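You operate a simulated robot arm through the tools that you are given. There is no shell and no other tool. Be economical: measure what you need, move in short steps, check, and stop when the job is done.

The job below is to be done with a simulated robot arm. You get a single attempt, and the scene is never put back.

TASK
Ease the kinked yellow bout back to the card's count, then comb out the tangled ends.
Fine: unclip it and stand its tab in the row; lay the comb back.
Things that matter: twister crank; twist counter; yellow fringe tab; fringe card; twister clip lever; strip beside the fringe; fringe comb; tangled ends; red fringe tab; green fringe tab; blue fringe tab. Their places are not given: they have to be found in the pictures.

The check looks at the end state, three seconds after you hand in, the way a careful person would. Anything else that was tipped, shoved, dropped, spilled or broken makes it a failure.

THE ROBOT
A 7-joint arm with a two-finger parallel gripper, fixed in place. Base frame: the origin is at the foot of the arm, x ahead of it, y to its left, z up; the work surface is at about z = 780. Units: mm, rad, N and s.
With the tool pointing down near the work surface it reaches from about 320 to 740 mm from the base axis. Its first joint turns from -2.007 to 2.007 rad. Payload 3.91 kg.
The TCP is the grasp point between the finger pads, 30 mm short of the fingertips. In the tool frame z runs along the fingers and y along their closing line. Largest opening 110 mm; finger width 20, thickness 10; the body of the gripper, 48 by 112 mm, starts 55 mm behind the TCP.
Orientation is that of the tool frame in the base frame, as a unit quaternion [w, x, y, z]. With the fingers straight down and closing along the base's y, the tool's x points along the base's -x, its y along +y and its z along -z.

THE INTERFACE
- The arm moves only by the tool send_rows. Its argument "increments" is a list of rows, each a list of 7 numbers: the shift along the tool's x, y, z in units of 50 mm (1.0 is 50 mm), then the turn, a rotation vector about the tool's x, y, z in units of 8 degrees (1.0 is 8 degrees), then the closure, from 0 (fully open) to 1 (shut). In form: [[dx, dy, dz, rx, ry, rz, jaw], ...]. A call has 1 to 8 rows; each row shifts and turns the commanded pose from where the row before left it, along the tool's axes as they then stand. A call with a number of a shift or a turn outside -1 to 1 is refused whole. A row lasts 0.2 s, in which the tool goes at most 50 mm and 0.15 rad; a call with a longer step from one row to the next is refused whole, and so is a gripper value outside its range. A pose out of reach is approached as far as the arm can. The call stops where the force on the tool passes 40 N (or 10 N more than at its start, if that is more) or the arm is blocked; 0.2 s more then pass. Each finger travels about 108 mm/s and halts on what it meets, pressing with about 40 N; the grip force reading is that of the motor and also rises with nothing between the fingers. The clock runs only during rows and for 0.2 s after the last one: add rows that do not move to give the fingers time. It gives the time, the measured TCP pose, the force on the tool (base axes), the opening and the grip force at its end, in the units of the frame above (readings bear some noise).
- Cameras (640 x 400 px; columns grow to the right, rows downward): "scene" is fixed at [220.8, 499.3, 1375.9]; the picture's right is [-0.70, -0.71, 0.00], its down [-0.36, 0.35, -0.86] and it looks along [0.61, -0.61, -0.50] (base axes); focal length 348 px, centre (320, 200). "wrist" rides on the gripper at [72, 17, -103] in the tool frame; the picture's right is [-0.23, 0.97, 0.00], its down [-0.76, -0.18, -0.62] and it looks along [-0.61, -0.14, 0.78] (tool axes); focal length 222 px, centre (320, 200).
- capture(camera): a new picture of that camera. It takes no simulated time.
- lift_body(by): slides the trunk up (or, below 0, down) by that many mm; the arm rides with it, the base frame stays. It gives what a move gives, with no picture.
- measure_at(camera, pixels): for up to 12 pixels [column, row] of the newest picture of that camera ("zoom" is the newest enlarged one), the place [x, y, z] in the base frame of the surface seen there, good to about 2 mm. It takes no simulated time.
- inspect(camera, box): a new picture of the part [left, top, right, bottom] of that camera's present view, enlarged. It takes no simulated time.
- close_job(): hands the job in; it is judged then, once.

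Work in short steps. Measure before you move; look again where a grasp or a placing could have gone wrong, and mend it. You have 80 turns and 38 pictures in all, those below and enlarged ones among them. Open the gripper and draw the arm clear of the work before you hand the job in, unless the task says otherwise; then end with one line.

The tools are called after "Emit:" as a command line: name --pt "numbers of a row" for each row, then --argument value for the rest, lists and objects as JSON in quotes. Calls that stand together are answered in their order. send_rows: Moves the arm, as the interface text tells. Its arguments: {"type":"object","properties":{"increments":{"type":"array","items":{"type":"array","items":{"type":"number"}}}},"required":["increments"]} The other tools are called the same way: lift_body (by) slides the trunk up or down; capture (camera) takes a picture; measure_at (camera, pixels) gives the place of the surface under pixels of a picture; inspect (camera, box) takes an enlarged picture of a part of a camera's view; close_job () hands the job in.

At the start:

```text
time: 0.0
eef_pos: [542.5, 19.0, 1157.1]
tool_rot: [-0.001, -0.001, 1.0, 0.0]
ft_force: [-0.6, 0.2, -0.2]
opening: 110.3
finger_force: 0.0
trunk travel left (down, up): [-750.0, 240.0]
```

scene: 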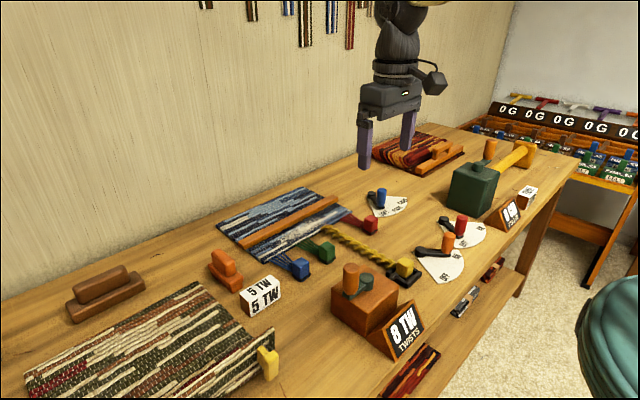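
wrist: 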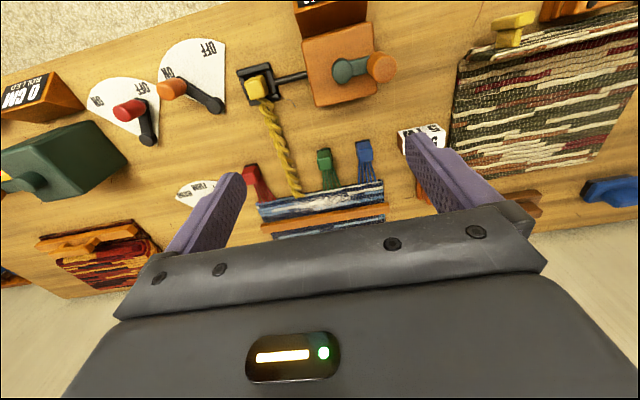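

The scene shows a twister box reading "8 TW" near (370,310), a card "5 TW" near (262,295), and several levers. I'll look closer.

Emit:
inspect --camera "scene" --box '[200, 170, 480, 345]'

Emit:
inspect --camera "wrist" --box '[140, 0, 460, 200]'

Emit:
measure_at --camera "scene" --pixels '[[351, 268], [367, 282], [404, 268], [300, 268], [328, 250], [371, 224], [262, 295], [225, 262], [105, 280], [405, 325], [390, 275], [448, 243]]'

```text
2.29 times, centred on (340, 258) of scene
```

zoom: 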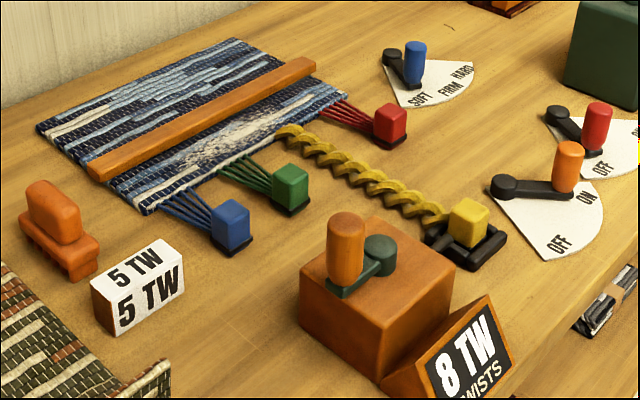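

```text
2.00 times, centred on (300, 100) of wrist
```

zoom: 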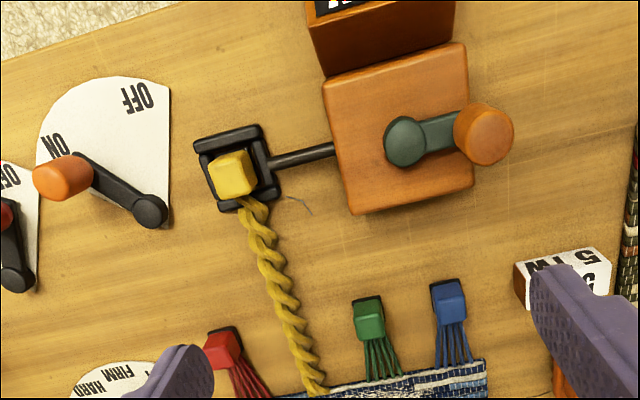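

```text
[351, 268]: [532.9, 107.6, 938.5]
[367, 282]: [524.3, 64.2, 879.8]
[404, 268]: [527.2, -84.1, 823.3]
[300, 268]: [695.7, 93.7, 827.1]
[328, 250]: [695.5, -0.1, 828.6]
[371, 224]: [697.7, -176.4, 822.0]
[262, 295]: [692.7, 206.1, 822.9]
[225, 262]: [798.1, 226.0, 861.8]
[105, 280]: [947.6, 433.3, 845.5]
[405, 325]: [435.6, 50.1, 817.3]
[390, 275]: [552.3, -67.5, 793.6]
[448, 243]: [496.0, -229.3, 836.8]
```

I'll look closer at the tangled area, comb, and the levers.

Emit:
inspect --camera "scene" --box '[200, 180, 360, 280]'

Emit:
inspect --camera "scene" --box '[360, 120, 560, 295]'

Emit:
inspect --camera "scene" --box '[0, 230, 300, 400]'

```text
4.00 times, centred on (280, 230) of scene
```

zoom: 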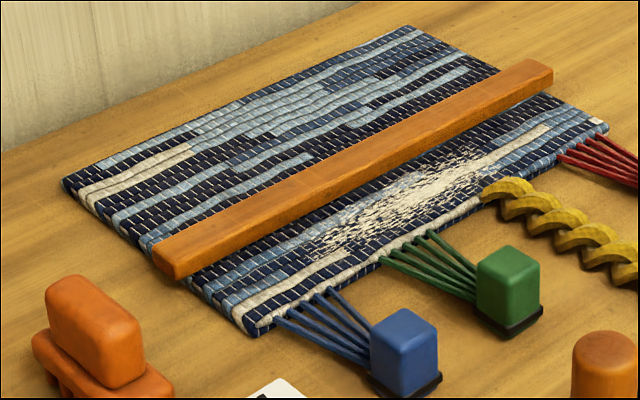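

```text
2.29 times, centred on (460, 208) of scene
```

zoom: 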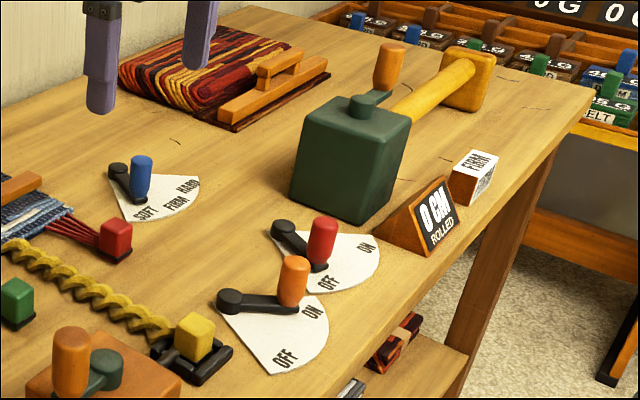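

```text
2.13 times, centred on (150, 315) of scene
```

zoom: 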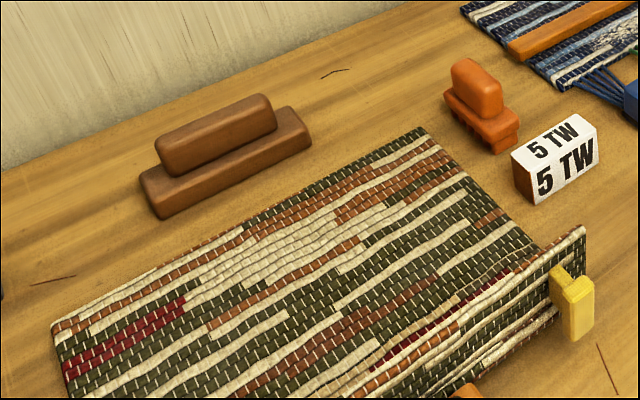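

Orange lever (twister side) is ON; the comb is the orange toothed block at (225,265); tangled ends are the white frayed patch around (300,235). I measure the details.

Emit:
measure_at --camera "scene" --pixels '[[351, 264], [345, 268], [357, 268], [350, 280], [351, 292], [367, 275], [366, 284], [345, 312], [375, 315], [340, 292], [397, 297], [374, 266]]'

Emit:
measure_at --camera "scene" --pixels '[[449, 233], [444, 236], [452, 236], [449, 243], [447, 250], [421, 250], [421, 255], [434, 252], [445, 278], [458, 255], [404, 260], [410, 265]]'

Emit:
measure_at --camera "scene" --pixels '[[214, 251], [220, 250], [233, 262], [222, 258], [228, 275], [210, 265], [236, 275], [240, 283], [230, 288], [216, 275], [284, 242], [318, 222]]'

Emit:
measure_at --camera "scene" --pixels '[[240, 245], [244, 250], [335, 198], [265, 261], [349, 211], [308, 230], [327, 243], [371, 218], [378, 226], [371, 232], [326, 228], [380, 250]]'

```text
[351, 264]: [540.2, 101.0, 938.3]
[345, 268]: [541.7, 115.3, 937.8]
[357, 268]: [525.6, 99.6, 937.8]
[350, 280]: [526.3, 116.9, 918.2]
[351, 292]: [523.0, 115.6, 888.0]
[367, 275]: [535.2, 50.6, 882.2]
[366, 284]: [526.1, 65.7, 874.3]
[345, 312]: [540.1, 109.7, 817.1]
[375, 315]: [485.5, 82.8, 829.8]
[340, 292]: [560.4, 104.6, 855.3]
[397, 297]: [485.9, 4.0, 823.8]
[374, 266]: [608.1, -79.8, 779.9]
```

```text
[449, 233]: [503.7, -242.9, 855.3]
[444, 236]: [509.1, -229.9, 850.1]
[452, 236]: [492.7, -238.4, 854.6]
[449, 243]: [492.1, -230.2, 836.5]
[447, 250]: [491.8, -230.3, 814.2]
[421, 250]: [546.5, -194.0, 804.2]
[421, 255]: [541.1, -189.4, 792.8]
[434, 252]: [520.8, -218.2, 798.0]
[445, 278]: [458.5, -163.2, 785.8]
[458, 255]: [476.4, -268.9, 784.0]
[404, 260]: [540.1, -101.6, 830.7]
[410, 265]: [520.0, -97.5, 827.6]
```

```text
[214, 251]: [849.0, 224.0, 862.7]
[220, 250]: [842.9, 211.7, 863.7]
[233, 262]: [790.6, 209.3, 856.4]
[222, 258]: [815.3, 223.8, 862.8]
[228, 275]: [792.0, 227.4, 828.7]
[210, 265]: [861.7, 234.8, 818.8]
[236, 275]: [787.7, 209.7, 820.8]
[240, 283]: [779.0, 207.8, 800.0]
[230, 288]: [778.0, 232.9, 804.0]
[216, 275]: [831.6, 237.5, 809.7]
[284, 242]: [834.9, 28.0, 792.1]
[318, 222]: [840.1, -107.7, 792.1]
```

```text
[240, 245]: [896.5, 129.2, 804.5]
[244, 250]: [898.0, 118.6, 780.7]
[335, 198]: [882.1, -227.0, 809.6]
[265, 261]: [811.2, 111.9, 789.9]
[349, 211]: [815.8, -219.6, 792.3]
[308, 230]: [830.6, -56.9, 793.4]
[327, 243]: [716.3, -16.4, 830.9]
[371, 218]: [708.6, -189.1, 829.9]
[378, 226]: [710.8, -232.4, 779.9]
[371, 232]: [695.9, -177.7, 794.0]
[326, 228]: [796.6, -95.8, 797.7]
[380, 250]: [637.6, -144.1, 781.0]
```

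Next I measure the crank from the wrist view (hub ≈(342,71), knob ≈(381,67)), and other features seen from above.

Emit:
measure_at --camera "wrist" --pixels '[[342, 71], [334, 71], [350, 72], [382, 62], [390, 67], [375, 67], [381, 78], [216, 76], [168, 87], [214, 104], [256, 88], [324, 160]]'

Emit:
measure_at --camera "wrist" --pixels '[[312, 40], [372, 28], [376, 92], [317, 105], [238, 66], [269, 65], [280, 95], [248, 104], [256, 80], [264, 95], [252, 95], [295, 76]]'

```text
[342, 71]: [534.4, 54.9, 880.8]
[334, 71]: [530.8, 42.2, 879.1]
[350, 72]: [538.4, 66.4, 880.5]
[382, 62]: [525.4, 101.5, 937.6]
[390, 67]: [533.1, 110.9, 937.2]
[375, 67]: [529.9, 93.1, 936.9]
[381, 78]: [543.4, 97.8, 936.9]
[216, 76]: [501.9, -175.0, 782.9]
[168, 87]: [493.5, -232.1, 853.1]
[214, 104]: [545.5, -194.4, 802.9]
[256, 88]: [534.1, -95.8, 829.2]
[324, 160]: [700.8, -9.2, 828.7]
```

```text
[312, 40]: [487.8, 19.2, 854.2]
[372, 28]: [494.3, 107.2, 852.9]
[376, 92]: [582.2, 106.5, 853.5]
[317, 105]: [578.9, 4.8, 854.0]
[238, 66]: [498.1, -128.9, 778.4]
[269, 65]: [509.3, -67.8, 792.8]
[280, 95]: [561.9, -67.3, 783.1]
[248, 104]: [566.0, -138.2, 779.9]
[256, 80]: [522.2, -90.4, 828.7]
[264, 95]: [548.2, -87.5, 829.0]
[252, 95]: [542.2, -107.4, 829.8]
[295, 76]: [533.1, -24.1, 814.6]
```

Hub centre ≈(534.5,55), knob centre ≈(534.5,104), top z 937. Moving above the knob and descending with open fingers.

Emit:
send_rows --pt "0.08 0.85 0 0 0 0 0.3" --pt "0.08 0.85 0 0 0 0 0.4" --pt "0 0 0.9 0 0 0 0.5" --pt "0 0 0.9 0 0 0 0.5" --pt "0 0 0.9 0 0 0 0.5" --pt "0 0 0.9 0 0 0 0.5" --pt "0 0 0.5 0 0 0 0.5" --pt "0 0 0 0 0 0 0.5"

```text
time: 1.8
eef_pos: [533.9, 102.1, 952.0]
tool_rot: [0.0, 0.0, 1.0, -0.001]
ft_force: [0.0, -0.1, -0.4]
opening: 54.9
finger_force: 0.0
trunk travel left (down, up): [-750.0, 240.0]
```

Clear so far; lower 28 mm and close on the knob.

Emit:
send_rows --pt "0 0.03 0.28 0 0 0 0.5" --pt "0 0 0.28 0 0 0 0.5" --pt "0 0 0 0 0 0 0.75" --pt "0 0 0 0 0 0 1" --pt "0 0 0 0 0 0 1"

```text
time: 3.0
eef_pos: [535.5, 104.5, 924.8]
tool_rot: [0.0, -0.001, 1.0, 0.0]
ft_force: [-0.5, 8.1, -4.2]
opening: 31.7
finger_force: 44.8
trunk travel left (down, up): [-750.0, 240.0]
```

Knob gripped (opening 31.7). Test a quarter turn counter-clockwise (knob toward −x), then look at the counter.

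Emit:
send_rows --pt "0.378 -0.076 0 0 0 0 1" --pt "0.322 -0.214 0 0 0 0 1" --pt "0.214 -0.322 0 0 0 0 1" --pt "0.076 -0.378 0 0 0 0 1" --pt "0 0 0 0 0 0 1"

Emit:
inspect --camera "scene" --box '[300, 220, 460, 370]'

```text
time: 4.2
eef_pos: [485.2, 55.3, 924.7]
tool_rot: [0.0, 0.0, 1.0, 0.0]
ft_force: [-2.8, -0.8, 1.6]
opening: 31.6
finger_force: 45.0
trunk travel left (down, up): [-750.0, 240.0]
```

```text
2.67 times, centred on (380, 295) of scene
```

zoom: 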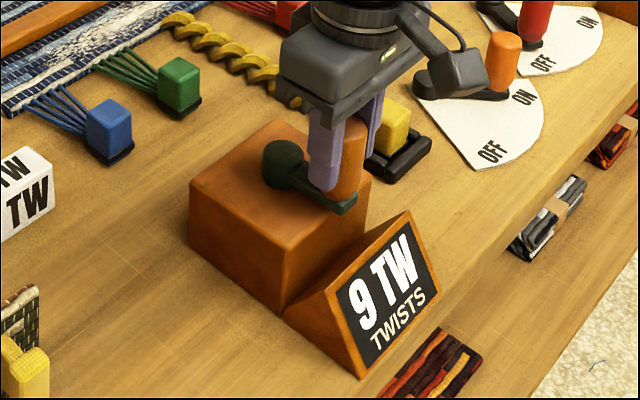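

Counter went to 9, so counter-clockwise winds. I turn clockwise half a turn (back past start by a quarter) and check.

Emit:
send_rows --pt "-0.076 0.378 0 0 0 0 1" --pt "-0.214 0.322 0 0 0 0 1" --pt "-0.322 0.214 0 0 0 0 1" --pt "-0.378 0.076 0 0 0 0 1" --pt "-0.378 -0.076 0 0 0 0 1" --pt "-0.322 -0.214 0 0 0 0 1" --pt "-0.214 -0.322 0 0 0 0 1" --pt "-0.076 -0.378 0 0 0 0 1"

Emit:
inspect --camera "scene" --box '[300, 220, 460, 370]'

```text
time: 6.0
eef_pos: [584.5, 52.4, 925.8]
tool_rot: [0.001, 0.0, 1.0, 0.001]
ft_force: [2.7, -2.2, 13.8]
opening: 31.6
finger_force: 44.9
trunk travel left (down, up): [-750.0, 240.0]
```

```text
2.67 times, centred on (380, 295) of scene
```

zoom: 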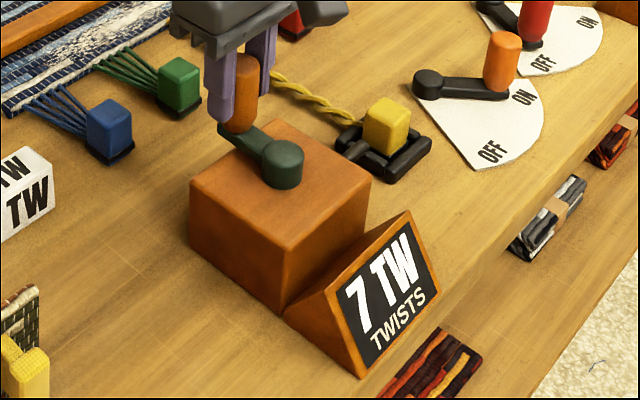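

A quarter turn is one twist (7 now). Two more quarter turns clockwise bring it to 5.

Emit:
send_rows --pt "0.076 -0.378 0 0 0 0 1" --pt "0.214 -0.322 0 0 0 0 1" --pt "0.322 -0.214 0 0 0 0 1" --pt "0.378 -0.076 0 0 0 0 1" --pt "0.378 0.076 0 0 0 0 1" --pt "0.322 0.214 0 0 0 0 1" --pt "0.214 0.322 0 0 0 0 1" --pt "0.076 0.378 0 0 0 0 1"

Emit:
inspect --camera "scene" --box '[300, 220, 460, 370]'

```text
time: 7.8
eef_pos: [484.0, 56.4, 924.8]
tool_rot: [-0.002, -0.001, 1.0, 0.0]
ft_force: [-1.7, 1.8, -14.8]
opening: 31.6
finger_force: 45.0
trunk travel left (down, up): [-750.0, 240.0]
```

```text
2.67 times, centred on (380, 295) of scene
```

zoom: 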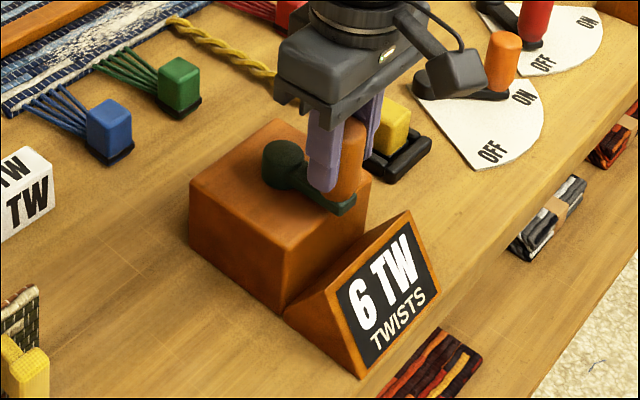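

It reads 6, suggesting about 3 twists per turn. Go another 45° and check.

Emit:
send_rows --pt "-0.076 0.378 0 0 0 0 1" --pt "-0.214 0.322 0 0 0 0 1" --pt "0 0 0 0 0 0 1"

Emit:
inspect --camera "scene" --box '[300, 220, 460, 370]'

```text
time: 8.6
eef_pos: [499.8, 91.3, 924.3]
tool_rot: [-0.001, -0.001, 1.0, 0.0]
ft_force: [-4.5, 7.8, -5.2]
opening: 31.8
finger_force: 44.9
trunk travel left (down, up): [-750.0, 240.0]
```

```text
2.67 times, centred on (380, 295) of scene
```

zoom: 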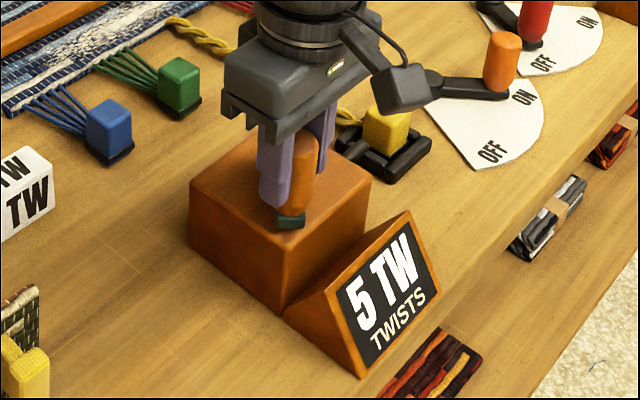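

5 now, consistent with 3 per turn; finish the full turn to the start angle (y side), which is exactly 5, then release and rise.

Emit:
send_rows --pt "-0.322 0.214 0 0 0 0 1" --pt "-0.378 0.066 0 0 0 0 1" --pt "0 0 0 0 0 0 1" --pt "0 0 0 0 0 0 0.5" --pt "0 0 0 0 0 0 0.5" --pt "0 0 -0.7 0 0 0 0.5" --pt "0 0 -0.9 0 0 0 0.5" --pt "0 0 -0.9 0 0 0 0.5"

Emit:
capture --camera "scene"

```text
time: 10.4
eef_pos: [533.8, 104.5, 1051.5]
tool_rot: [0.0, 0.0, 1.0, 0.0]
ft_force: [0.3, -0.6, 0.1]
opening: 54.6
finger_force: 0.0
trunk travel left (down, up): [-750.0, 240.0]
```

```text
26 pictures are left
```

scene: 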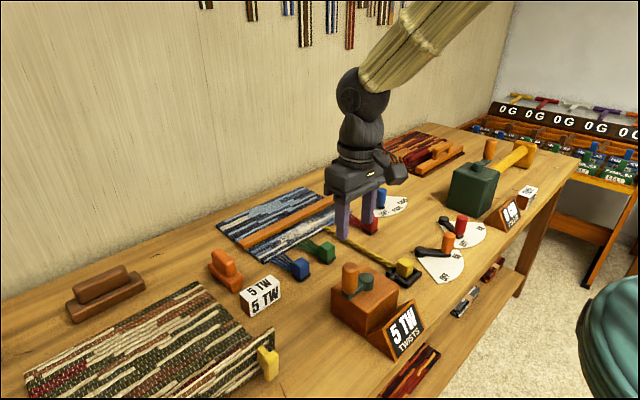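

Counter reads 5, matching the card. Next the comb at (817,220): beyond the vertical reach, so I move toward it high up and pitch the tool outward 32°.

Emit:
send_rows --pt "-0.75 0.575 0 0 0 0 0.5" --pt "-0.75 0.575 0 0 0 0 0.5" --pt "-0.75 0.575 0 0 0 0 0.5" --pt "-0.75 0.575 0 0 0 0 0.5" --pt "0 0 0 0 -1 0 0.5" --pt "0 0 0 0 -1 0 0.5" --pt "0 0 0 0 -1 0 0.5" --pt "0 0 0 0 -1 0 0.5"

```text
time: 12.2
eef_pos: [685.4, 223.1, 1048.9]
tool_rot: [0.276, -0.001, 0.961, 0.0]
ft_force: [0.0, 0.8, -0.7]
opening: 54.9
finger_force: 0.0
trunk travel left (down, up): [-750.0, 240.0]
```

Now extend to above the comb (817,220,960) to test reach.

Emit:
send_rows --pt "-0.323 -0.015 0.727 0 0 0 0.5" --pt "-0.323 -0.015 0.727 0 0 0 0.5" --pt "-0.323 -0.015 0.727 0 0 0 0.5" --pt "-0.323 -0.015 0.727 0 0 0 0.5" --pt "0 0 0 0 0 0 0.5"

Emit:
capture --camera "wrist"

```text
time: 13.4
eef_pos: [818.1, 215.2, 961.8]
tool_rot: [0.275, -0.001, 0.962, 0.001]
ft_force: [-0.3, -0.1, 0.5]
opening: 55.0
finger_force: 0.0
trunk travel left (down, up): [-750.0, 240.0]
```

```text
25 pictures are left
```

wrist: 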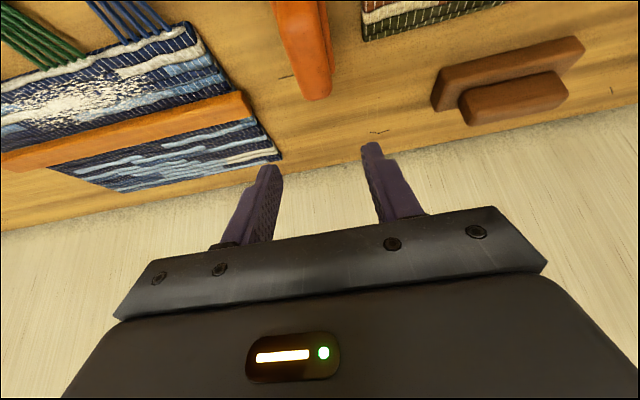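

Reached. I measure the comb and the tangle area/bar from this wrist view.

Emit:
measure_at --camera "wrist" --pixels '[[278, 10], [300, 10], [318, 10], [292, 80], [305, 80], [322, 80], [305, 97], [328, 90], [325, 20], [300, 50], [327, 60], [312, 98]]'

Emit:
measure_at --camera "wrist" --pixels '[[150, 75], [120, 85], [90, 100], [60, 95], [20, 110], [10, 85], [110, 60], [195, 50], [235, 93], [250, 115], [130, 135], [215, 70]]'

```text
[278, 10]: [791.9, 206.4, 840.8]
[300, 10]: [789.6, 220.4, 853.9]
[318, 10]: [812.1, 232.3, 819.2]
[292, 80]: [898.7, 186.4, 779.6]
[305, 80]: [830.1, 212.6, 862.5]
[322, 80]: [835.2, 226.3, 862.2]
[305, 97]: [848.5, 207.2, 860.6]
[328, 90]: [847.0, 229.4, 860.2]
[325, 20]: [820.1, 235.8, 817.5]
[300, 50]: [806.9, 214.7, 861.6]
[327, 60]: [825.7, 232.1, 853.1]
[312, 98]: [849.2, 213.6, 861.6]
```

```text
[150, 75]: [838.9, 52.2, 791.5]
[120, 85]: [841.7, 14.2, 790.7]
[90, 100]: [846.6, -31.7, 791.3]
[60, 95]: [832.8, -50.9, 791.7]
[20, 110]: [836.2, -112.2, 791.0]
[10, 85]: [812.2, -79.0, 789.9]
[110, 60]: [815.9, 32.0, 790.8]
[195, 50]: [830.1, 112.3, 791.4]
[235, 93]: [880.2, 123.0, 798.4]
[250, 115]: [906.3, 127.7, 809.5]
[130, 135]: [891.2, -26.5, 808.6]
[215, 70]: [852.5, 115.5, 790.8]
```

Handle centre ≈(820,219), top 862, width ≈26 in y. Descend to z≈850 and grip.

Emit:
send_rows --pt "0.2885 0.02 0.48 0 0 0 0.5" --pt "0.2885 0.02 0.48 0 0 0 0.5" --pt "0.2885 0.02 0.48 0 0 0 0.5" --pt "0.2885 0.02 0.48 0 0 0 0.5" --pt "0 0 0 0 0 0 0.5"

```text
time: 14.6
eef_pos: [817.1, 218.5, 849.7]
tool_rot: [0.276, 0.0, 0.961, 0.0]
ft_force: [-0.1, 0.1, -0.8]
opening: 54.9
finger_force: 0.0
trunk travel left (down, up): [-750.0, 240.0]
```

Positioned with no contact; close on the handle.

Emit:
send_rows --pt "0 0 0 0 0 0 0.7" --pt "0 0 0 0 0 0 0.85" --pt "0 0 0 0 0 0 1" --pt "0 0 0 0 0 0 1"

Emit:
inspect --camera "scene" --box '[180, 180, 380, 305]'

```text
time: 15.6
eef_pos: [817.5, 220.8, 848.3]
tool_rot: [0.275, 0.0, 0.961, 0.0]
ft_force: [0.4, -0.1, 1.0]
opening: 39.1
finger_force: 39.8
trunk travel left (down, up): [-750.0, 240.0]
```

```text
3.20 times, centred on (280, 242) of scene
```

zoom: 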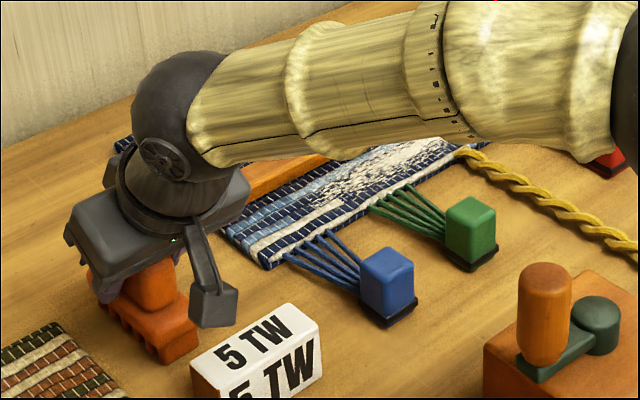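

Comb gripped. Lift 45 mm, carry to the start side of the tangles (y≈75), and check.

Emit:
send_rows --pt "-0.24 0 -0.38 0 0 0 1" --pt "-0.24 0 -0.38 0 0 0 1" --pt "-0.17 -0.7 0.106 0 0 0 1" --pt "0 -0.74 0 0 0 0 1" --pt "0 -0.74 0 0 0 0 1" --pt "0 -0.74 0 0 0 0 1" --pt "0 0 0 0 0 0 1"

Emit:
capture --camera "wrist"

Emit:
inspect --camera "scene" --box '[180, 160, 380, 285]'

```text
time: 17.2
eef_pos: [828.8, 72.3, 893.0]
tool_rot: [0.276, -0.001, 0.961, 0.001]
ft_force: [0.1, 0.7, -2.7]
opening: 38.9
finger_force: 39.5
trunk travel left (down, up): [-750.0, 240.0]
```

```text
23 pictures are left
```

wrist: 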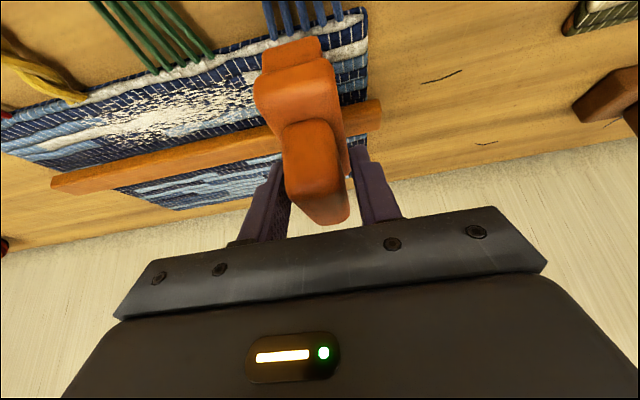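

```text
3.20 times, centred on (280, 222) of scene
```

zoom: 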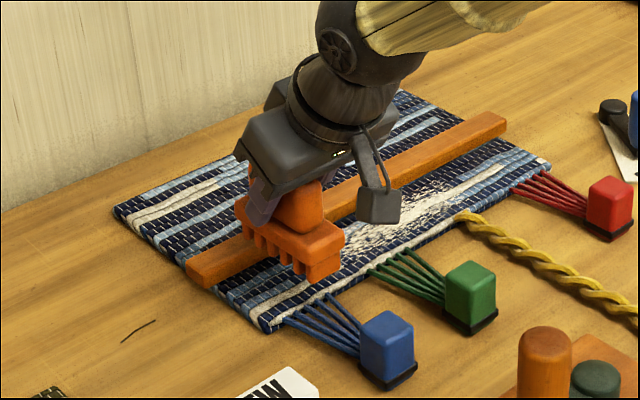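

The comb is held straight. I measure its teeth bottoms and ends against the bar and rug.

Emit:
measure_at --camera "zoom" --pixels '[[312, 278], [297, 272], [283, 262], [260, 250], [246, 238], [342, 245], [237, 205], [325, 270], [200, 275], [225, 258], [470, 140], [440, 225]]'

```text
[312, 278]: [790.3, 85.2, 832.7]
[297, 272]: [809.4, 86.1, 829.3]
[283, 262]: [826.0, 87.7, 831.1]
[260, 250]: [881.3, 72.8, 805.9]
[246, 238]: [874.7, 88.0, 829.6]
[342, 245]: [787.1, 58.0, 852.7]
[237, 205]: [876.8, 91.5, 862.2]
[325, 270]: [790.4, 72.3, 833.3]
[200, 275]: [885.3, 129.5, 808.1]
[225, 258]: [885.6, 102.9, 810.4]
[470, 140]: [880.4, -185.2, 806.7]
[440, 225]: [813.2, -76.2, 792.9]
```

Comb spans x 787–877, bar front at ≈880. Shift back 3.5 mm and lower to z≈860.

Emit:
send_rows --pt "0.205 0 0.26 0 0 0 1" --pt "0.205 0 0.26 0 0 0 1" --pt "0 0 0 0 0 0 1"

```text
time: 18.0
eef_pos: [826.4, 73.1, 858.9]
tool_rot: [0.275, 0.0, 0.961, 0.001]
ft_force: [0.3, -0.3, -0.2]
opening: 39.5
finger_force: 40.2
trunk travel left (down, up): [-750.0, 240.0]
```

No contact yet; lower in small steps until touching.

Emit:
send_rows --pt "0.021 0 0.034 0 0 0 1" --pt "0 0 0 0 0 0 1"

Emit:
inspect --camera "scene" --box '[220, 200, 320, 270]'

```text
time: 18.6
eef_pos: [826.7, 72.0, 860.6]
tool_rot: [0.278, 0.0, 0.961, 0.0]
ft_force: [-2.4, -0.3, 9.8]
opening: 39.1
finger_force: 40.2
trunk travel left (down, up): [-750.0, 240.0]
```

```text
5.71 times, centred on (270, 235) of scene
```

zoom: 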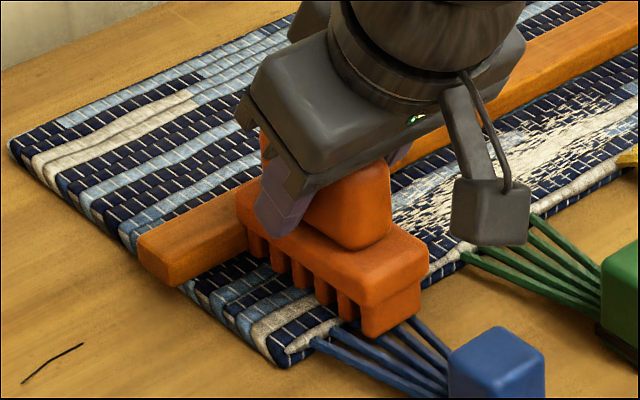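

Contact at ~10 N. Ease up slightly and stroke along −y over the tangles at light contact.

Emit:
send_rows --pt "-0.005 -0.1 -0.01 0 0 0 1" --pt "0 -0.24 0 0 0 0 1" --pt "0 -0.24 0 0 0 0 1" --pt "0 -0.24 0 0 0 0 1" --pt "0 -0.24 0 0 0 0 1" --pt "0 -0.24 0 0 0 0 1" --pt "0 -0.24 0 0 0 0 1" --pt "0 -0.24 0 0 0 0 1"

Emit:
inspect --camera "scene" --box '[220, 160, 380, 270]'

```text
time: 20.4
eef_pos: [825.8, -14.6, 861.7]
tool_rot: [0.276, -0.001, 0.961, 0.002]
ft_force: [0.0, 4.8, 12.3]
opening: 39.2
finger_force: 40.5
trunk travel left (down, up): [-750.0, 240.0]
```

```text
3.64 times, centred on (300, 215) of scene
```

zoom: 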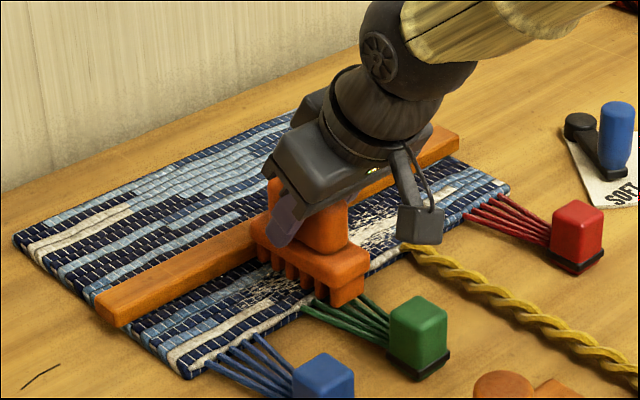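

Sliding at ~12 N with steady posture. Continue the stroke to y≈−125.

Emit:
send_rows --pt "0 -0.25 0 0 0 0 1" --pt "0 -0.25 0 0 0 0 1" --pt "0 -0.25 0 0 0 0 1" --pt "0 -0.25 0 0 0 0 1" --pt "0 -0.25 0 0 0 0 1" --pt "0 -0.25 0 0 0 0 1" --pt "0 -0.3 0 0 0 0 1" --pt "0 -0.3 0 0 0 0 1"

Emit:
inspect --camera "scene" --box '[220, 160, 380, 270]'

```text
time: 22.2
eef_pos: [827.4, -119.6, 860.3]
tool_rot: [0.277, -0.001, 0.961, 0.001]
ft_force: [-1.1, 4.0, 10.8]
opening: 39.2
finger_force: 39.7
trunk travel left (down, up): [-750.0, 240.0]
```

```text
3.64 times, centred on (300, 215) of scene
```

zoom: 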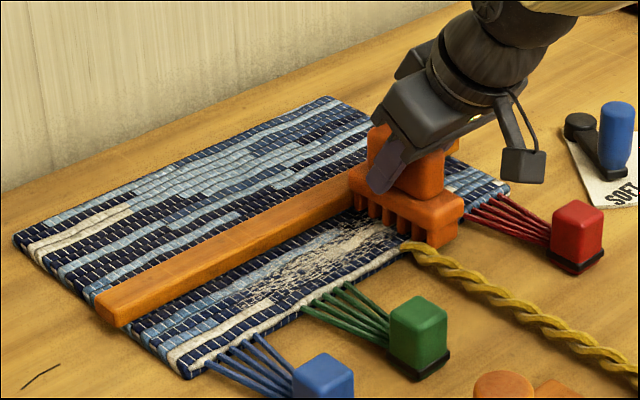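

The white tangle looks thinner. Stroke back toward +y at the same contact.

Emit:
send_rows --pt "0 0.25 0 0 0 0 1" --pt "0 0.25 0 0 0 0 1" --pt "0 0.25 0 0 0 0 1" --pt "0 0.25 0 0 0 0 1" --pt "0 0.25 0 0 0 0 1" --pt "0 0.25 0 0 0 0 1" --pt "0 0.25 0 0 0 0 1" --pt "0 0.25 0 0 0 0 1"

Emit:
send_rows --pt "0 0.25 0 0 0 0 1" --pt "0 0.25 0 0 0 0 1" --pt "0 0.25 0 0 0 0 1" --pt "0 0.25 0 0 0 0 1" --pt "0 0.25 0 0 0 0 1" --pt "0 0.25 0 0 0 0 1" --pt "0 0.25 0 0 0 0 1" --pt "0 0.2 0 0 0 0 1"

Emit:
inspect --camera "scene" --box '[220, 160, 380, 270]'

```text
time: 24.0
eef_pos: [823.9, -21.2, 860.6]
tool_rot: [0.276, 0.001, 0.961, 0.0]
ft_force: [-3.2, -5.2, 12.9]
opening: 39.0
finger_force: 39.8
trunk travel left (down, up): [-750.0, 240.0]
```

```text
time: 25.8
eef_pos: [825.5, 79.0, 860.6]
tool_rot: [0.276, -0.001, 0.961, 0.001]
ft_force: [4.0, -4.3, 10.7]
opening: 39.1
finger_force: 39.6
trunk travel left (down, up): [-750.0, 240.0]
```

```text
3.64 times, centred on (300, 215) of scene
```

zoom: 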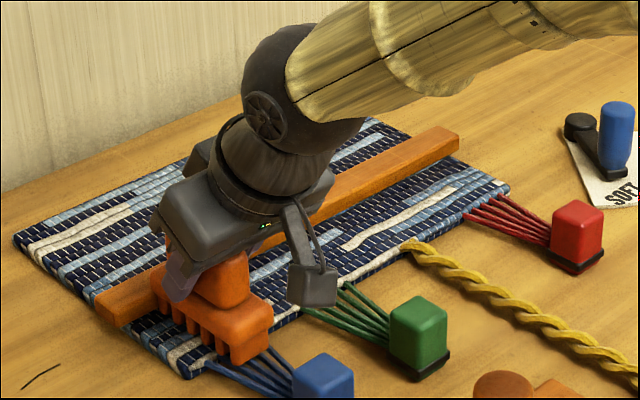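

The tangle is gone. Lift the comb and carry it back to its original place (TCP 817.5, 220.8).

Emit:
send_rows --pt "-0.212 0 -0.339 0 0 0 1" --pt "-0.212 0 -0.339 0 0 0 1" --pt "0.034 0.71 -0.021 0 0 0 1" --pt "0.034 0.71 -0.021 0 0 0 1" --pt "0.034 0.71 -0.021 0 0 0 1" --pt "0.034 0.71 -0.021 0 0 0 1" --pt "0.233 0 0.373 0 0 0 1" --pt "0 0 0 0 0 0 1"

```text
time: 27.6
eef_pos: [816.7, 219.9, 877.1]
tool_rot: [0.276, -0.001, 0.961, 0.0]
ft_force: [-0.7, -0.5, -1.8]
opening: 39.3
finger_force: 39.7
trunk travel left (down, up): [-750.0, 240.0]
```

Lower to just above the rest height.

Emit:
send_rows --pt "0.127 0 0.204 0 0 0 1" --pt "0.127 0 0.204 0 0 0 1" --pt "0.021 0 0.034 0 0 0 1" --pt "0 0 0 0 0 0 1"

```text
time: 28.6
eef_pos: [817.2, 219.9, 850.6]
tool_rot: [0.275, -0.001, 0.962, 0.0]
ft_force: [1.2, -0.7, -2.6]
opening: 39.2
finger_force: 39.9
trunk travel left (down, up): [-750.0, 240.0]
```

Emit:
send_rows --pt "0.011 0 0.017 0 0 0 1" --pt "0.008 0 0.013 0 0 0 1" --pt "0 0 0 0 0 0 1"

```text
time: 29.4
eef_pos: [817.8, 219.9, 850.1]
tool_rot: [0.276, -0.001, 0.961, 0.0]
ft_force: [-0.5, 1.0, -1.6]
opening: 39.4
finger_force: 39.9
trunk travel left (down, up): [-750.0, 240.0]
```

Still no contact force; lower another 1.5 mm in steps.

Emit:
send_rows --pt "0.011 0 0.017 0 0 0 1" --pt "0.006 0 0.009 0 0 0 1" --pt "0 0 0 0 0 0 1"

```text
time: 30.2
eef_pos: [817.4, 219.5, 848.1]
tool_rot: [0.276, 0.0, 0.961, 0.0]
ft_force: [0.5, 0.2, 0.5]
opening: 39.1
finger_force: 39.6
trunk travel left (down, up): [-750.0, 240.0]
```

At the original height and just touching. Open, then draw back along the tool axis.

Emit:
send_rows --pt "0 0 0 0 0 0 0.85" --pt "0 0 0 0 0 0 0.5" --pt "0 0 0 0 0 0 0.5" --pt "-0.212 0 -0.339 0 0 0 0.5" --pt "-0.424 0 -0.678 0 0 0 0.5" --pt "-0.424 0 -0.678 0 0 0 0.5" --pt "0 -0.8 -0.4 0 0 0 0.5" --pt "0 -0.8 -0.4 0 0 0 0.5"

Emit:
capture --camera "scene"

```text
time: 32.0
eef_pos: [797.8, 137.8, 982.3]
tool_rot: [0.276, -0.002, 0.961, 0.001]
ft_force: [0.1, 0.1, 0.1]
opening: 55.0
finger_force: 0.0
trunk travel left (down, up): [-750.0, 240.0]
```

```text
17 pictures are left
```

scene: 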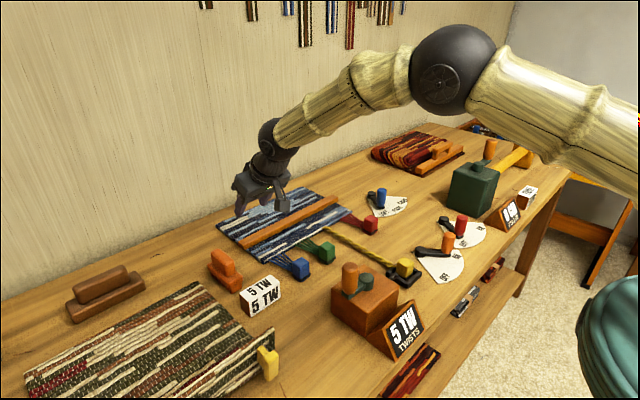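

The comb is back in place. Now the clip lever: I measure its knob, labels, and the neighbouring red knob.

Emit:
measure_at --camera "scene" --pixels '[[461, 217], [456, 222], [466, 222], [461, 232], [444, 219], [449, 233], [445, 235], [453, 236], [436, 276], [458, 256], [404, 262], [412, 264]]'

Emit:
inspect --camera "scene" --box '[380, 205, 500, 295]'

```text
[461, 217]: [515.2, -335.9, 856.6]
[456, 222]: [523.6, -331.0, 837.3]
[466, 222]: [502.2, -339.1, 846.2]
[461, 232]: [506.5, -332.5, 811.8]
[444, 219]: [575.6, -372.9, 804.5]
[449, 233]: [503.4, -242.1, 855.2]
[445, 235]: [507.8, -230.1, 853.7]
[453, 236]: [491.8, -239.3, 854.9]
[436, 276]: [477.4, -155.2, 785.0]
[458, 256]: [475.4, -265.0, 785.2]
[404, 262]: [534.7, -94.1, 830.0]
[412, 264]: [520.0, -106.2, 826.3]
```

```text
4.44 times, centred on (440, 250) of scene
```

zoom: 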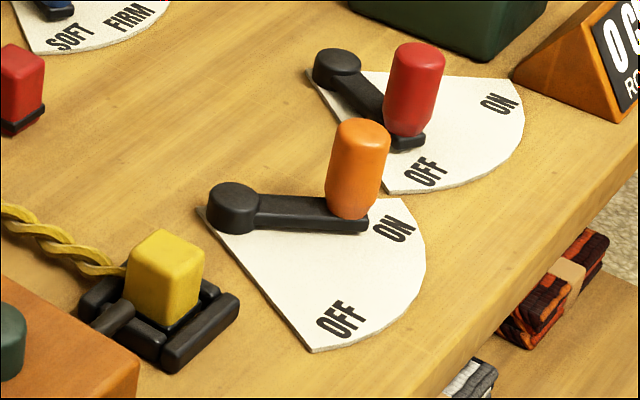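

Emit:
measure_at --camera "scene" --pixels '[[464, 244], [480, 228], [443, 217], [446, 218], [421, 251], [419, 249]]'

```text
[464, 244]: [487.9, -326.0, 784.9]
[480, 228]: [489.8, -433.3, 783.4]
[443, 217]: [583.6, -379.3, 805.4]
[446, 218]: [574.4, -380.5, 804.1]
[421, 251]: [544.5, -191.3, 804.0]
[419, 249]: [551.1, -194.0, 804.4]
```

Red's OFF lever lies along its label, so orange OFF is at ≈160° about pivot (547,−193): knob goes from (500,−236) to ≈(487,−171). Straighten the tool and travel there.

Emit:
send_rows --pt "0 0 0 0 1 0 0.5" --pt "0 0 0 0 1 0 0.5" --pt "0 0 0 0 1 0 0.5" --pt "0 0 0 0 1 0 0.5" --pt "0.497 -0.623 0 0 0 0 0.5" --pt "0.497 -0.623 0 0 0 0 0.5" --pt "0.497 -0.623 0 0 0 0 0.5" --pt "0.497 -0.623 0 0 0 0 0.5"

Emit:
send_rows --pt "0.497 -0.623 0 0 0 0 0.5" --pt "0.497 -0.623 0 0 0 0 0.5" --pt "0.497 -0.623 0 0 0 0 0.5" --pt "0.497 -0.623 0 0 0 0 0.5" --pt "0.497 -0.623 0 0 0 0 0.5" --pt "0.497 -0.623 0 0 0 0 0.5" --pt "0.497 -0.623 0 0 0 0 0.5" --pt "0.497 -0.623 0 0 0 0 0.5"

```text
time: 33.8
eef_pos: [665.6, 8.7, 975.9]
tool_rot: [0.035, -0.001, 0.999, 0.001]
ft_force: [-0.1, -0.2, 0.2]
opening: 54.9
finger_force: 0.0
out of reach, approached as far as the arm can: row 3, 4
trunk travel left (down, up): [-750.0, 240.0]
```

```text
time: 35.6
eef_pos: [466.6, -240.1, 961.9]
tool_rot: [0.036, -0.001, 0.999, 0.0]
ft_force: [0.4, 0.1, -0.7]
opening: 55.1
finger_force: 0.1
trunk travel left (down, up): [-750.0, 240.0]
```

Correct the residual 4° tilt, centre over the knob (500,−236) and descend partly.

Emit:
send_rows --pt "-0.33 0.04 0 0 0.51 0 0.5" --pt "-0.34 0.04 0 0 0 0 0.5" --pt "0 0 0.7 0 0 0 0.5" --pt "0 0 0.7 0 0 0 0.5" --pt "0 0 0 0 0 0 0.5"

Emit:
capture --camera "wrist"

```text
time: 36.8
eef_pos: [499.7, -235.3, 892.5]
tool_rot: [-0.001, -0.001, 1.0, 0.0]
ft_force: [1.1, -0.5, 0.4]
opening: 54.8
finger_force: 0.1
trunk travel left (down, up): [-750.0, 240.0]
```

```text
15 pictures are left
```

wrist: 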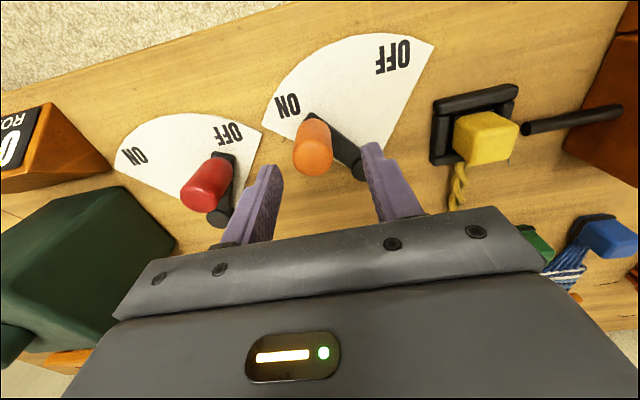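

Knob is between the fingers. Descend 50 mm and close.

Emit:
send_rows --pt "0 0 0.5 0 0 0 0.5" --pt "0 0 0.5 0 0 0 0.5" --pt "0 0 0 0 0 0 0.7" --pt "0 0 0 0 0 0 0.85" --pt "0 0 0 0 0 0 1" --pt "0 0 0 0 0 0 1"

```text
time: 38.2
eef_pos: [498.6, -238.5, 840.9]
tool_rot: [0.0, 0.001, 1.0, 0.001]
ft_force: [-12.0, -16.6, -0.3]
opening: 28.8
finger_force: 44.5
trunk travel left (down, up): [-750.0, 240.0]
```

Gripped. Swing the lever along its arc to OFF.

Emit:
send_rows --pt "0.122 0.126 0 0 0 0 1" --pt "0.098 0.176 0 0 0 0 1" --pt "0.068 0.188 0 0 0 0 1" --pt "0.038 0.196 0 0 0 0 1" --pt "0.006 0.2 0 0 0 0 1" --pt "-0.024 0.198 0 0 0 0 1" --pt "-0.054 0.192 0 0 0 0 1" --pt "0 0 0 0 0 0 1"

Emit:
inspect --camera "scene" --box '[360, 200, 500, 295]'

```text
time: 40.0
eef_pos: [486.6, -178.1, 842.1]
tool_rot: [-0.002, 0.003, 1.0, 0.0]
ft_force: [-11.2, -33.0, -11.8]
opening: 29.8
finger_force: 44.9
trunk travel left (down, up): [-750.0, 240.0]
```

```text
4.21 times, centred on (430, 248) of scene
```

zoom: 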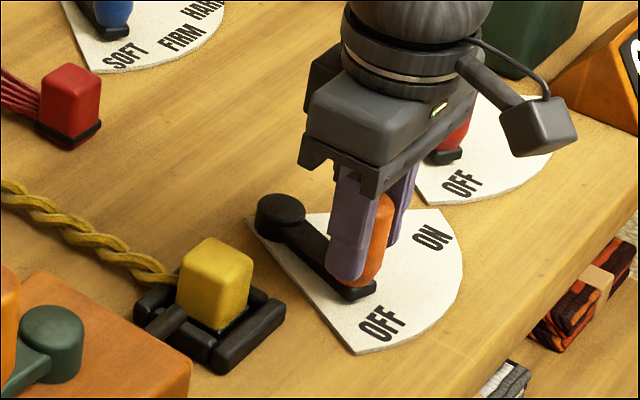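

Near OFF with ~33 N resistance. Push a few mm more to the stop, then release and look.

Emit:
send_rows --pt "-0.02 0.05 0 0 0 0 1" --pt "-0.02 0.05 0 0 0 0 1"

Emit:
send_rows --pt "0 0 0 0 0 0 0.7" --pt "0 0 0 0 0 0 0.5" --pt "0 0 0 0 0 0 0.5" --pt "0 0 -0.8 0 0 0 0.5" --pt "0 0 -0.8 0 0 0 0.5"

Emit:
capture --camera "wrist"

```text
time: 40.5
eef_pos: [485.6, -177.6, 840.1]
tool_rot: [-0.002, 0.005, 1.0, -0.006]
ft_force: [-0.4, -17.4, -6.1]
opening: 30.0
finger_force: 44.6
trunk travel left (down, up): [-750.0, 240.0]
stopped in row 2: the force on the tool passed its limit (the readings are from after the stop); the commanded pose is now the measured one
```

```text
time: 41.7
eef_pos: [486.1, -171.9, 920.0]
tool_rot: [-0.002, 0.003, 1.0, -0.003]
ft_force: [-0.3, -1.2, 0.8]
opening: 54.8
finger_force: 0.1
trunk travel left (down, up): [-750.0, 240.0]
```

```text
13 pictures are left
```

wrist: 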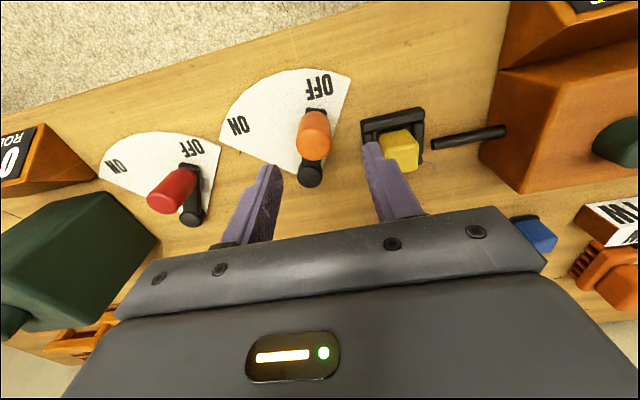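

Lever points toward OFF; I measure to check alignment, and measure the yellow tab and its clip.

Emit:
measure_at --camera "wrist" --pixels '[[311, 165], [306, 120], [316, 118], [325, 122], [313, 108], [318, 87], [395, 135], [408, 138], [405, 155], [392, 155], [368, 127], [415, 118]]'

Emit:
inspect --camera "scene" --box '[320, 200, 480, 300]'

```text
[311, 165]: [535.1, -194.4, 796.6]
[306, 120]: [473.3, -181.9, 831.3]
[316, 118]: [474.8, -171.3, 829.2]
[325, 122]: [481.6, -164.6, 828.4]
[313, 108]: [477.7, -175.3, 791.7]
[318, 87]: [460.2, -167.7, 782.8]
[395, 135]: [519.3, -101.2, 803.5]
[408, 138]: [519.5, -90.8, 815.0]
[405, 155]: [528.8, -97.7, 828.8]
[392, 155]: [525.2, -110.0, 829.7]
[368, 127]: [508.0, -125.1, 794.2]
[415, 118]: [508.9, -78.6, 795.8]
```

```text
4.00 times, centred on (400, 250) of scene
```

zoom: 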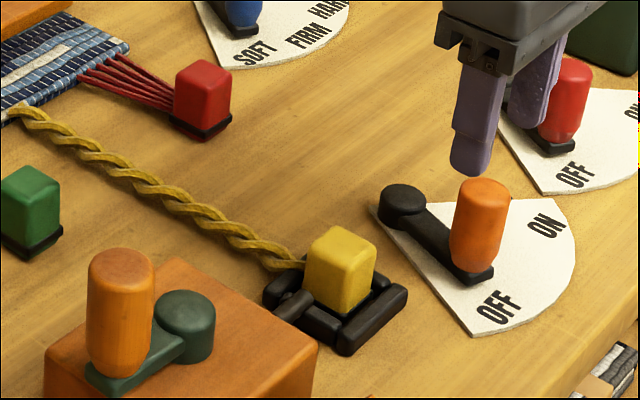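

Lever sits on the OFF line at its stop. Measure the shaft end by the clip and tab row details.

Emit:
measure_at --camera "wrist" --pixels '[[434, 142], [440, 141], [422, 148], [419, 140], [425, 165], [418, 160]]'

Emit:
measure_at --camera "zoom" --pixels '[[340, 235], [312, 250], [370, 255], [345, 270], [320, 290], [360, 290], [290, 310], [275, 290], [200, 70], [200, 130], [28, 180], [30, 245]]'

Emit:
measure_at --camera "scene" --pixels '[[371, 216], [364, 220], [378, 219], [371, 230], [328, 241], [320, 246], [335, 246], [327, 255], [300, 260], [293, 265], [307, 264], [299, 275]]'

```text
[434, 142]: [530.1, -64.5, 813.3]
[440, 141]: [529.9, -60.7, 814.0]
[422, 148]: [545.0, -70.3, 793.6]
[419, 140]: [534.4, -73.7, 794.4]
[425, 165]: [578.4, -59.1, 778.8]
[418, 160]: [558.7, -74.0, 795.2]
```

```text
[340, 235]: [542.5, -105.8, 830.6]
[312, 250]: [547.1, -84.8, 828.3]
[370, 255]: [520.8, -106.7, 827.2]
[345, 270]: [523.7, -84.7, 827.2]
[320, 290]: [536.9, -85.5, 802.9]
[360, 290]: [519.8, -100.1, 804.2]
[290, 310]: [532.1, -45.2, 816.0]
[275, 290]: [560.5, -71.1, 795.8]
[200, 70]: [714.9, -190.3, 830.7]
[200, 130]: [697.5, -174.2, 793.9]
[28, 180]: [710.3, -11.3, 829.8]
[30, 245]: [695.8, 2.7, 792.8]
```

```text
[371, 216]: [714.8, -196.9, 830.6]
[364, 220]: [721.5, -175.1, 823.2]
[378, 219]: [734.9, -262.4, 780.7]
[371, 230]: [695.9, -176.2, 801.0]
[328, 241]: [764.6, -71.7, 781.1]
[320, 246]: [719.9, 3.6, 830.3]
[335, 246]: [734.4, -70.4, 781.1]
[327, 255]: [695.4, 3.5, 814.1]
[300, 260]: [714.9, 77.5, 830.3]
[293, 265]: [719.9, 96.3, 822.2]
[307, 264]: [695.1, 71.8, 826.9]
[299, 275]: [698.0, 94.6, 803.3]
```

Yellow tab centre ≈(534,−98), top 830; shaft ends at y≈−65, z 815. Row target: x≈708, y≈−99. Move over the tab and lower with a narrowed opening.

Emit:
send_rows --pt "-0.48 0.74 0 0 0 0 0.55" --pt "-0.48 0.74 0 0 0 0 0.6" --pt "0 0 0.5 0 0 0 0.6" --pt "0 0 0.5 0 0 0 0.6" --pt "0 0 0.4 0 0 0 0.6" --pt "0 0 0 0 0 0 0.6"

Emit:
capture --camera "wrist"

```text
time: 43.1
eef_pos: [534.0, -100.0, 850.6]
tool_rot: [-0.002, 0.003, 1.0, -0.004]
ft_force: [-0.1, -0.2, 0.6]
opening: 43.8
finger_force: 0.1
trunk travel left (down, up): [-750.0, 240.0]
```

```text
11 pictures are left
```

wrist: 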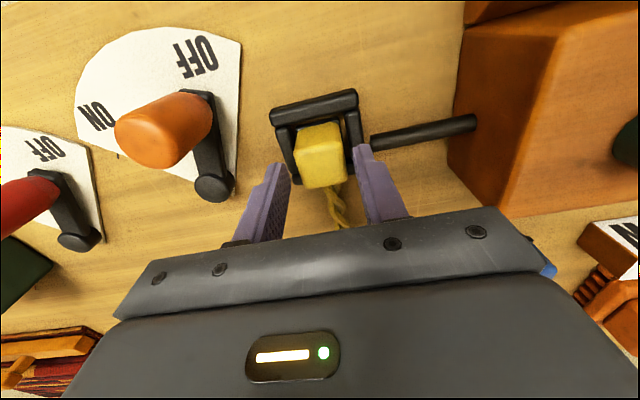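

Fingers straddle the tab. Narrow slightly, lower 11 mm, then close.

Emit:
send_rows --pt "0 0.02 0 0 0 0 0.66" --pt "0 0 0.11 0 0 0 0.66" --pt "0 0 0.11 0 0 0 0.66" --pt "0 0 0 0 0 0 0.8" --pt "0 0 0 0 0 0 1" --pt "0 0 0 0 0 0 1"

```text
time: 44.5
eef_pos: [535.3, -99.7, 841.1]
tool_rot: [-0.003, 0.003, 1.0, -0.004]
ft_force: [-0.7, -0.3, 2.6]
opening: 30.9
finger_force: 40.2
trunk travel left (down, up): [-750.0, 240.0]
```

Gripped cleanly (30.9 mm). Lift straight up gently.

Emit:
send_rows --pt "0 0 -0.1 0 0 0 1" --pt "0 0 -0.2 0 0 0 1" --pt "0 0 -0.3 0 0 0 1" --pt "0 0 -0.3 0 0 0 1" --pt "0 0 0 0 0 0 1"

Emit:
inspect --camera "scene" --box '[300, 180, 460, 280]'

```text
time: 45.7
eef_pos: [534.3, -98.8, 885.5]
tool_rot: [-0.002, 0.003, 1.0, -0.004]
ft_force: [-0.8, -0.4, -0.4]
opening: 31.0
finger_force: 40.2
trunk travel left (down, up): [-750.0, 240.0]
```

```text
4.00 times, centred on (380, 230) of scene
```

zoom: 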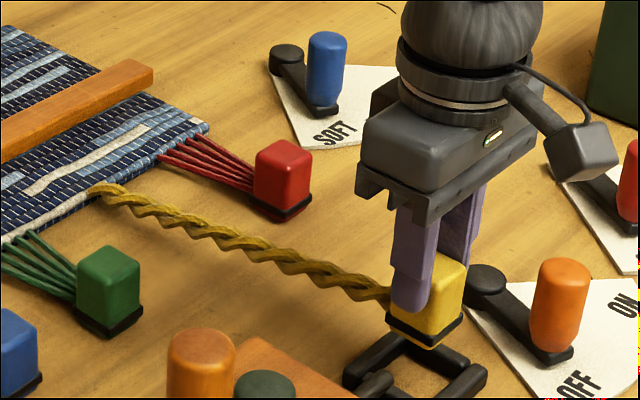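

Free of the clip with its base. Carry to x≈708, y≈−99.

Emit:
send_rows --pt "-0.58 0 0 0 0 0 1" --pt "-0.58 0 0 0 0 0 1" --pt "-0.58 0 0 0 0 0 1" --pt "-0.58 0 0 0 0 0 1" --pt "-0.58 0 0 0 0 0 1" --pt "-0.58 0 0 0 0 0 1" --pt "0 0 0.2 0 0 0 1" --pt "0 0 0 0 0 0 1"

Emit:
inspect --camera "scene" --box '[270, 170, 430, 270]'

```text
time: 47.5
eef_pos: [709.8, -99.7, 874.4]
tool_rot: [-0.003, 0.004, 1.0, -0.004]
ft_force: [0.7, 0.2, -0.2]
opening: 30.9
finger_force: 40.0
trunk travel left (down, up): [-750.0, 240.0]
```

```text
4.00 times, centred on (350, 220) of scene
```

zoom: 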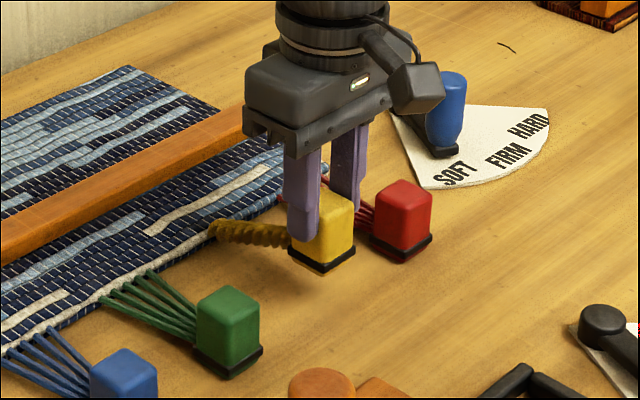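

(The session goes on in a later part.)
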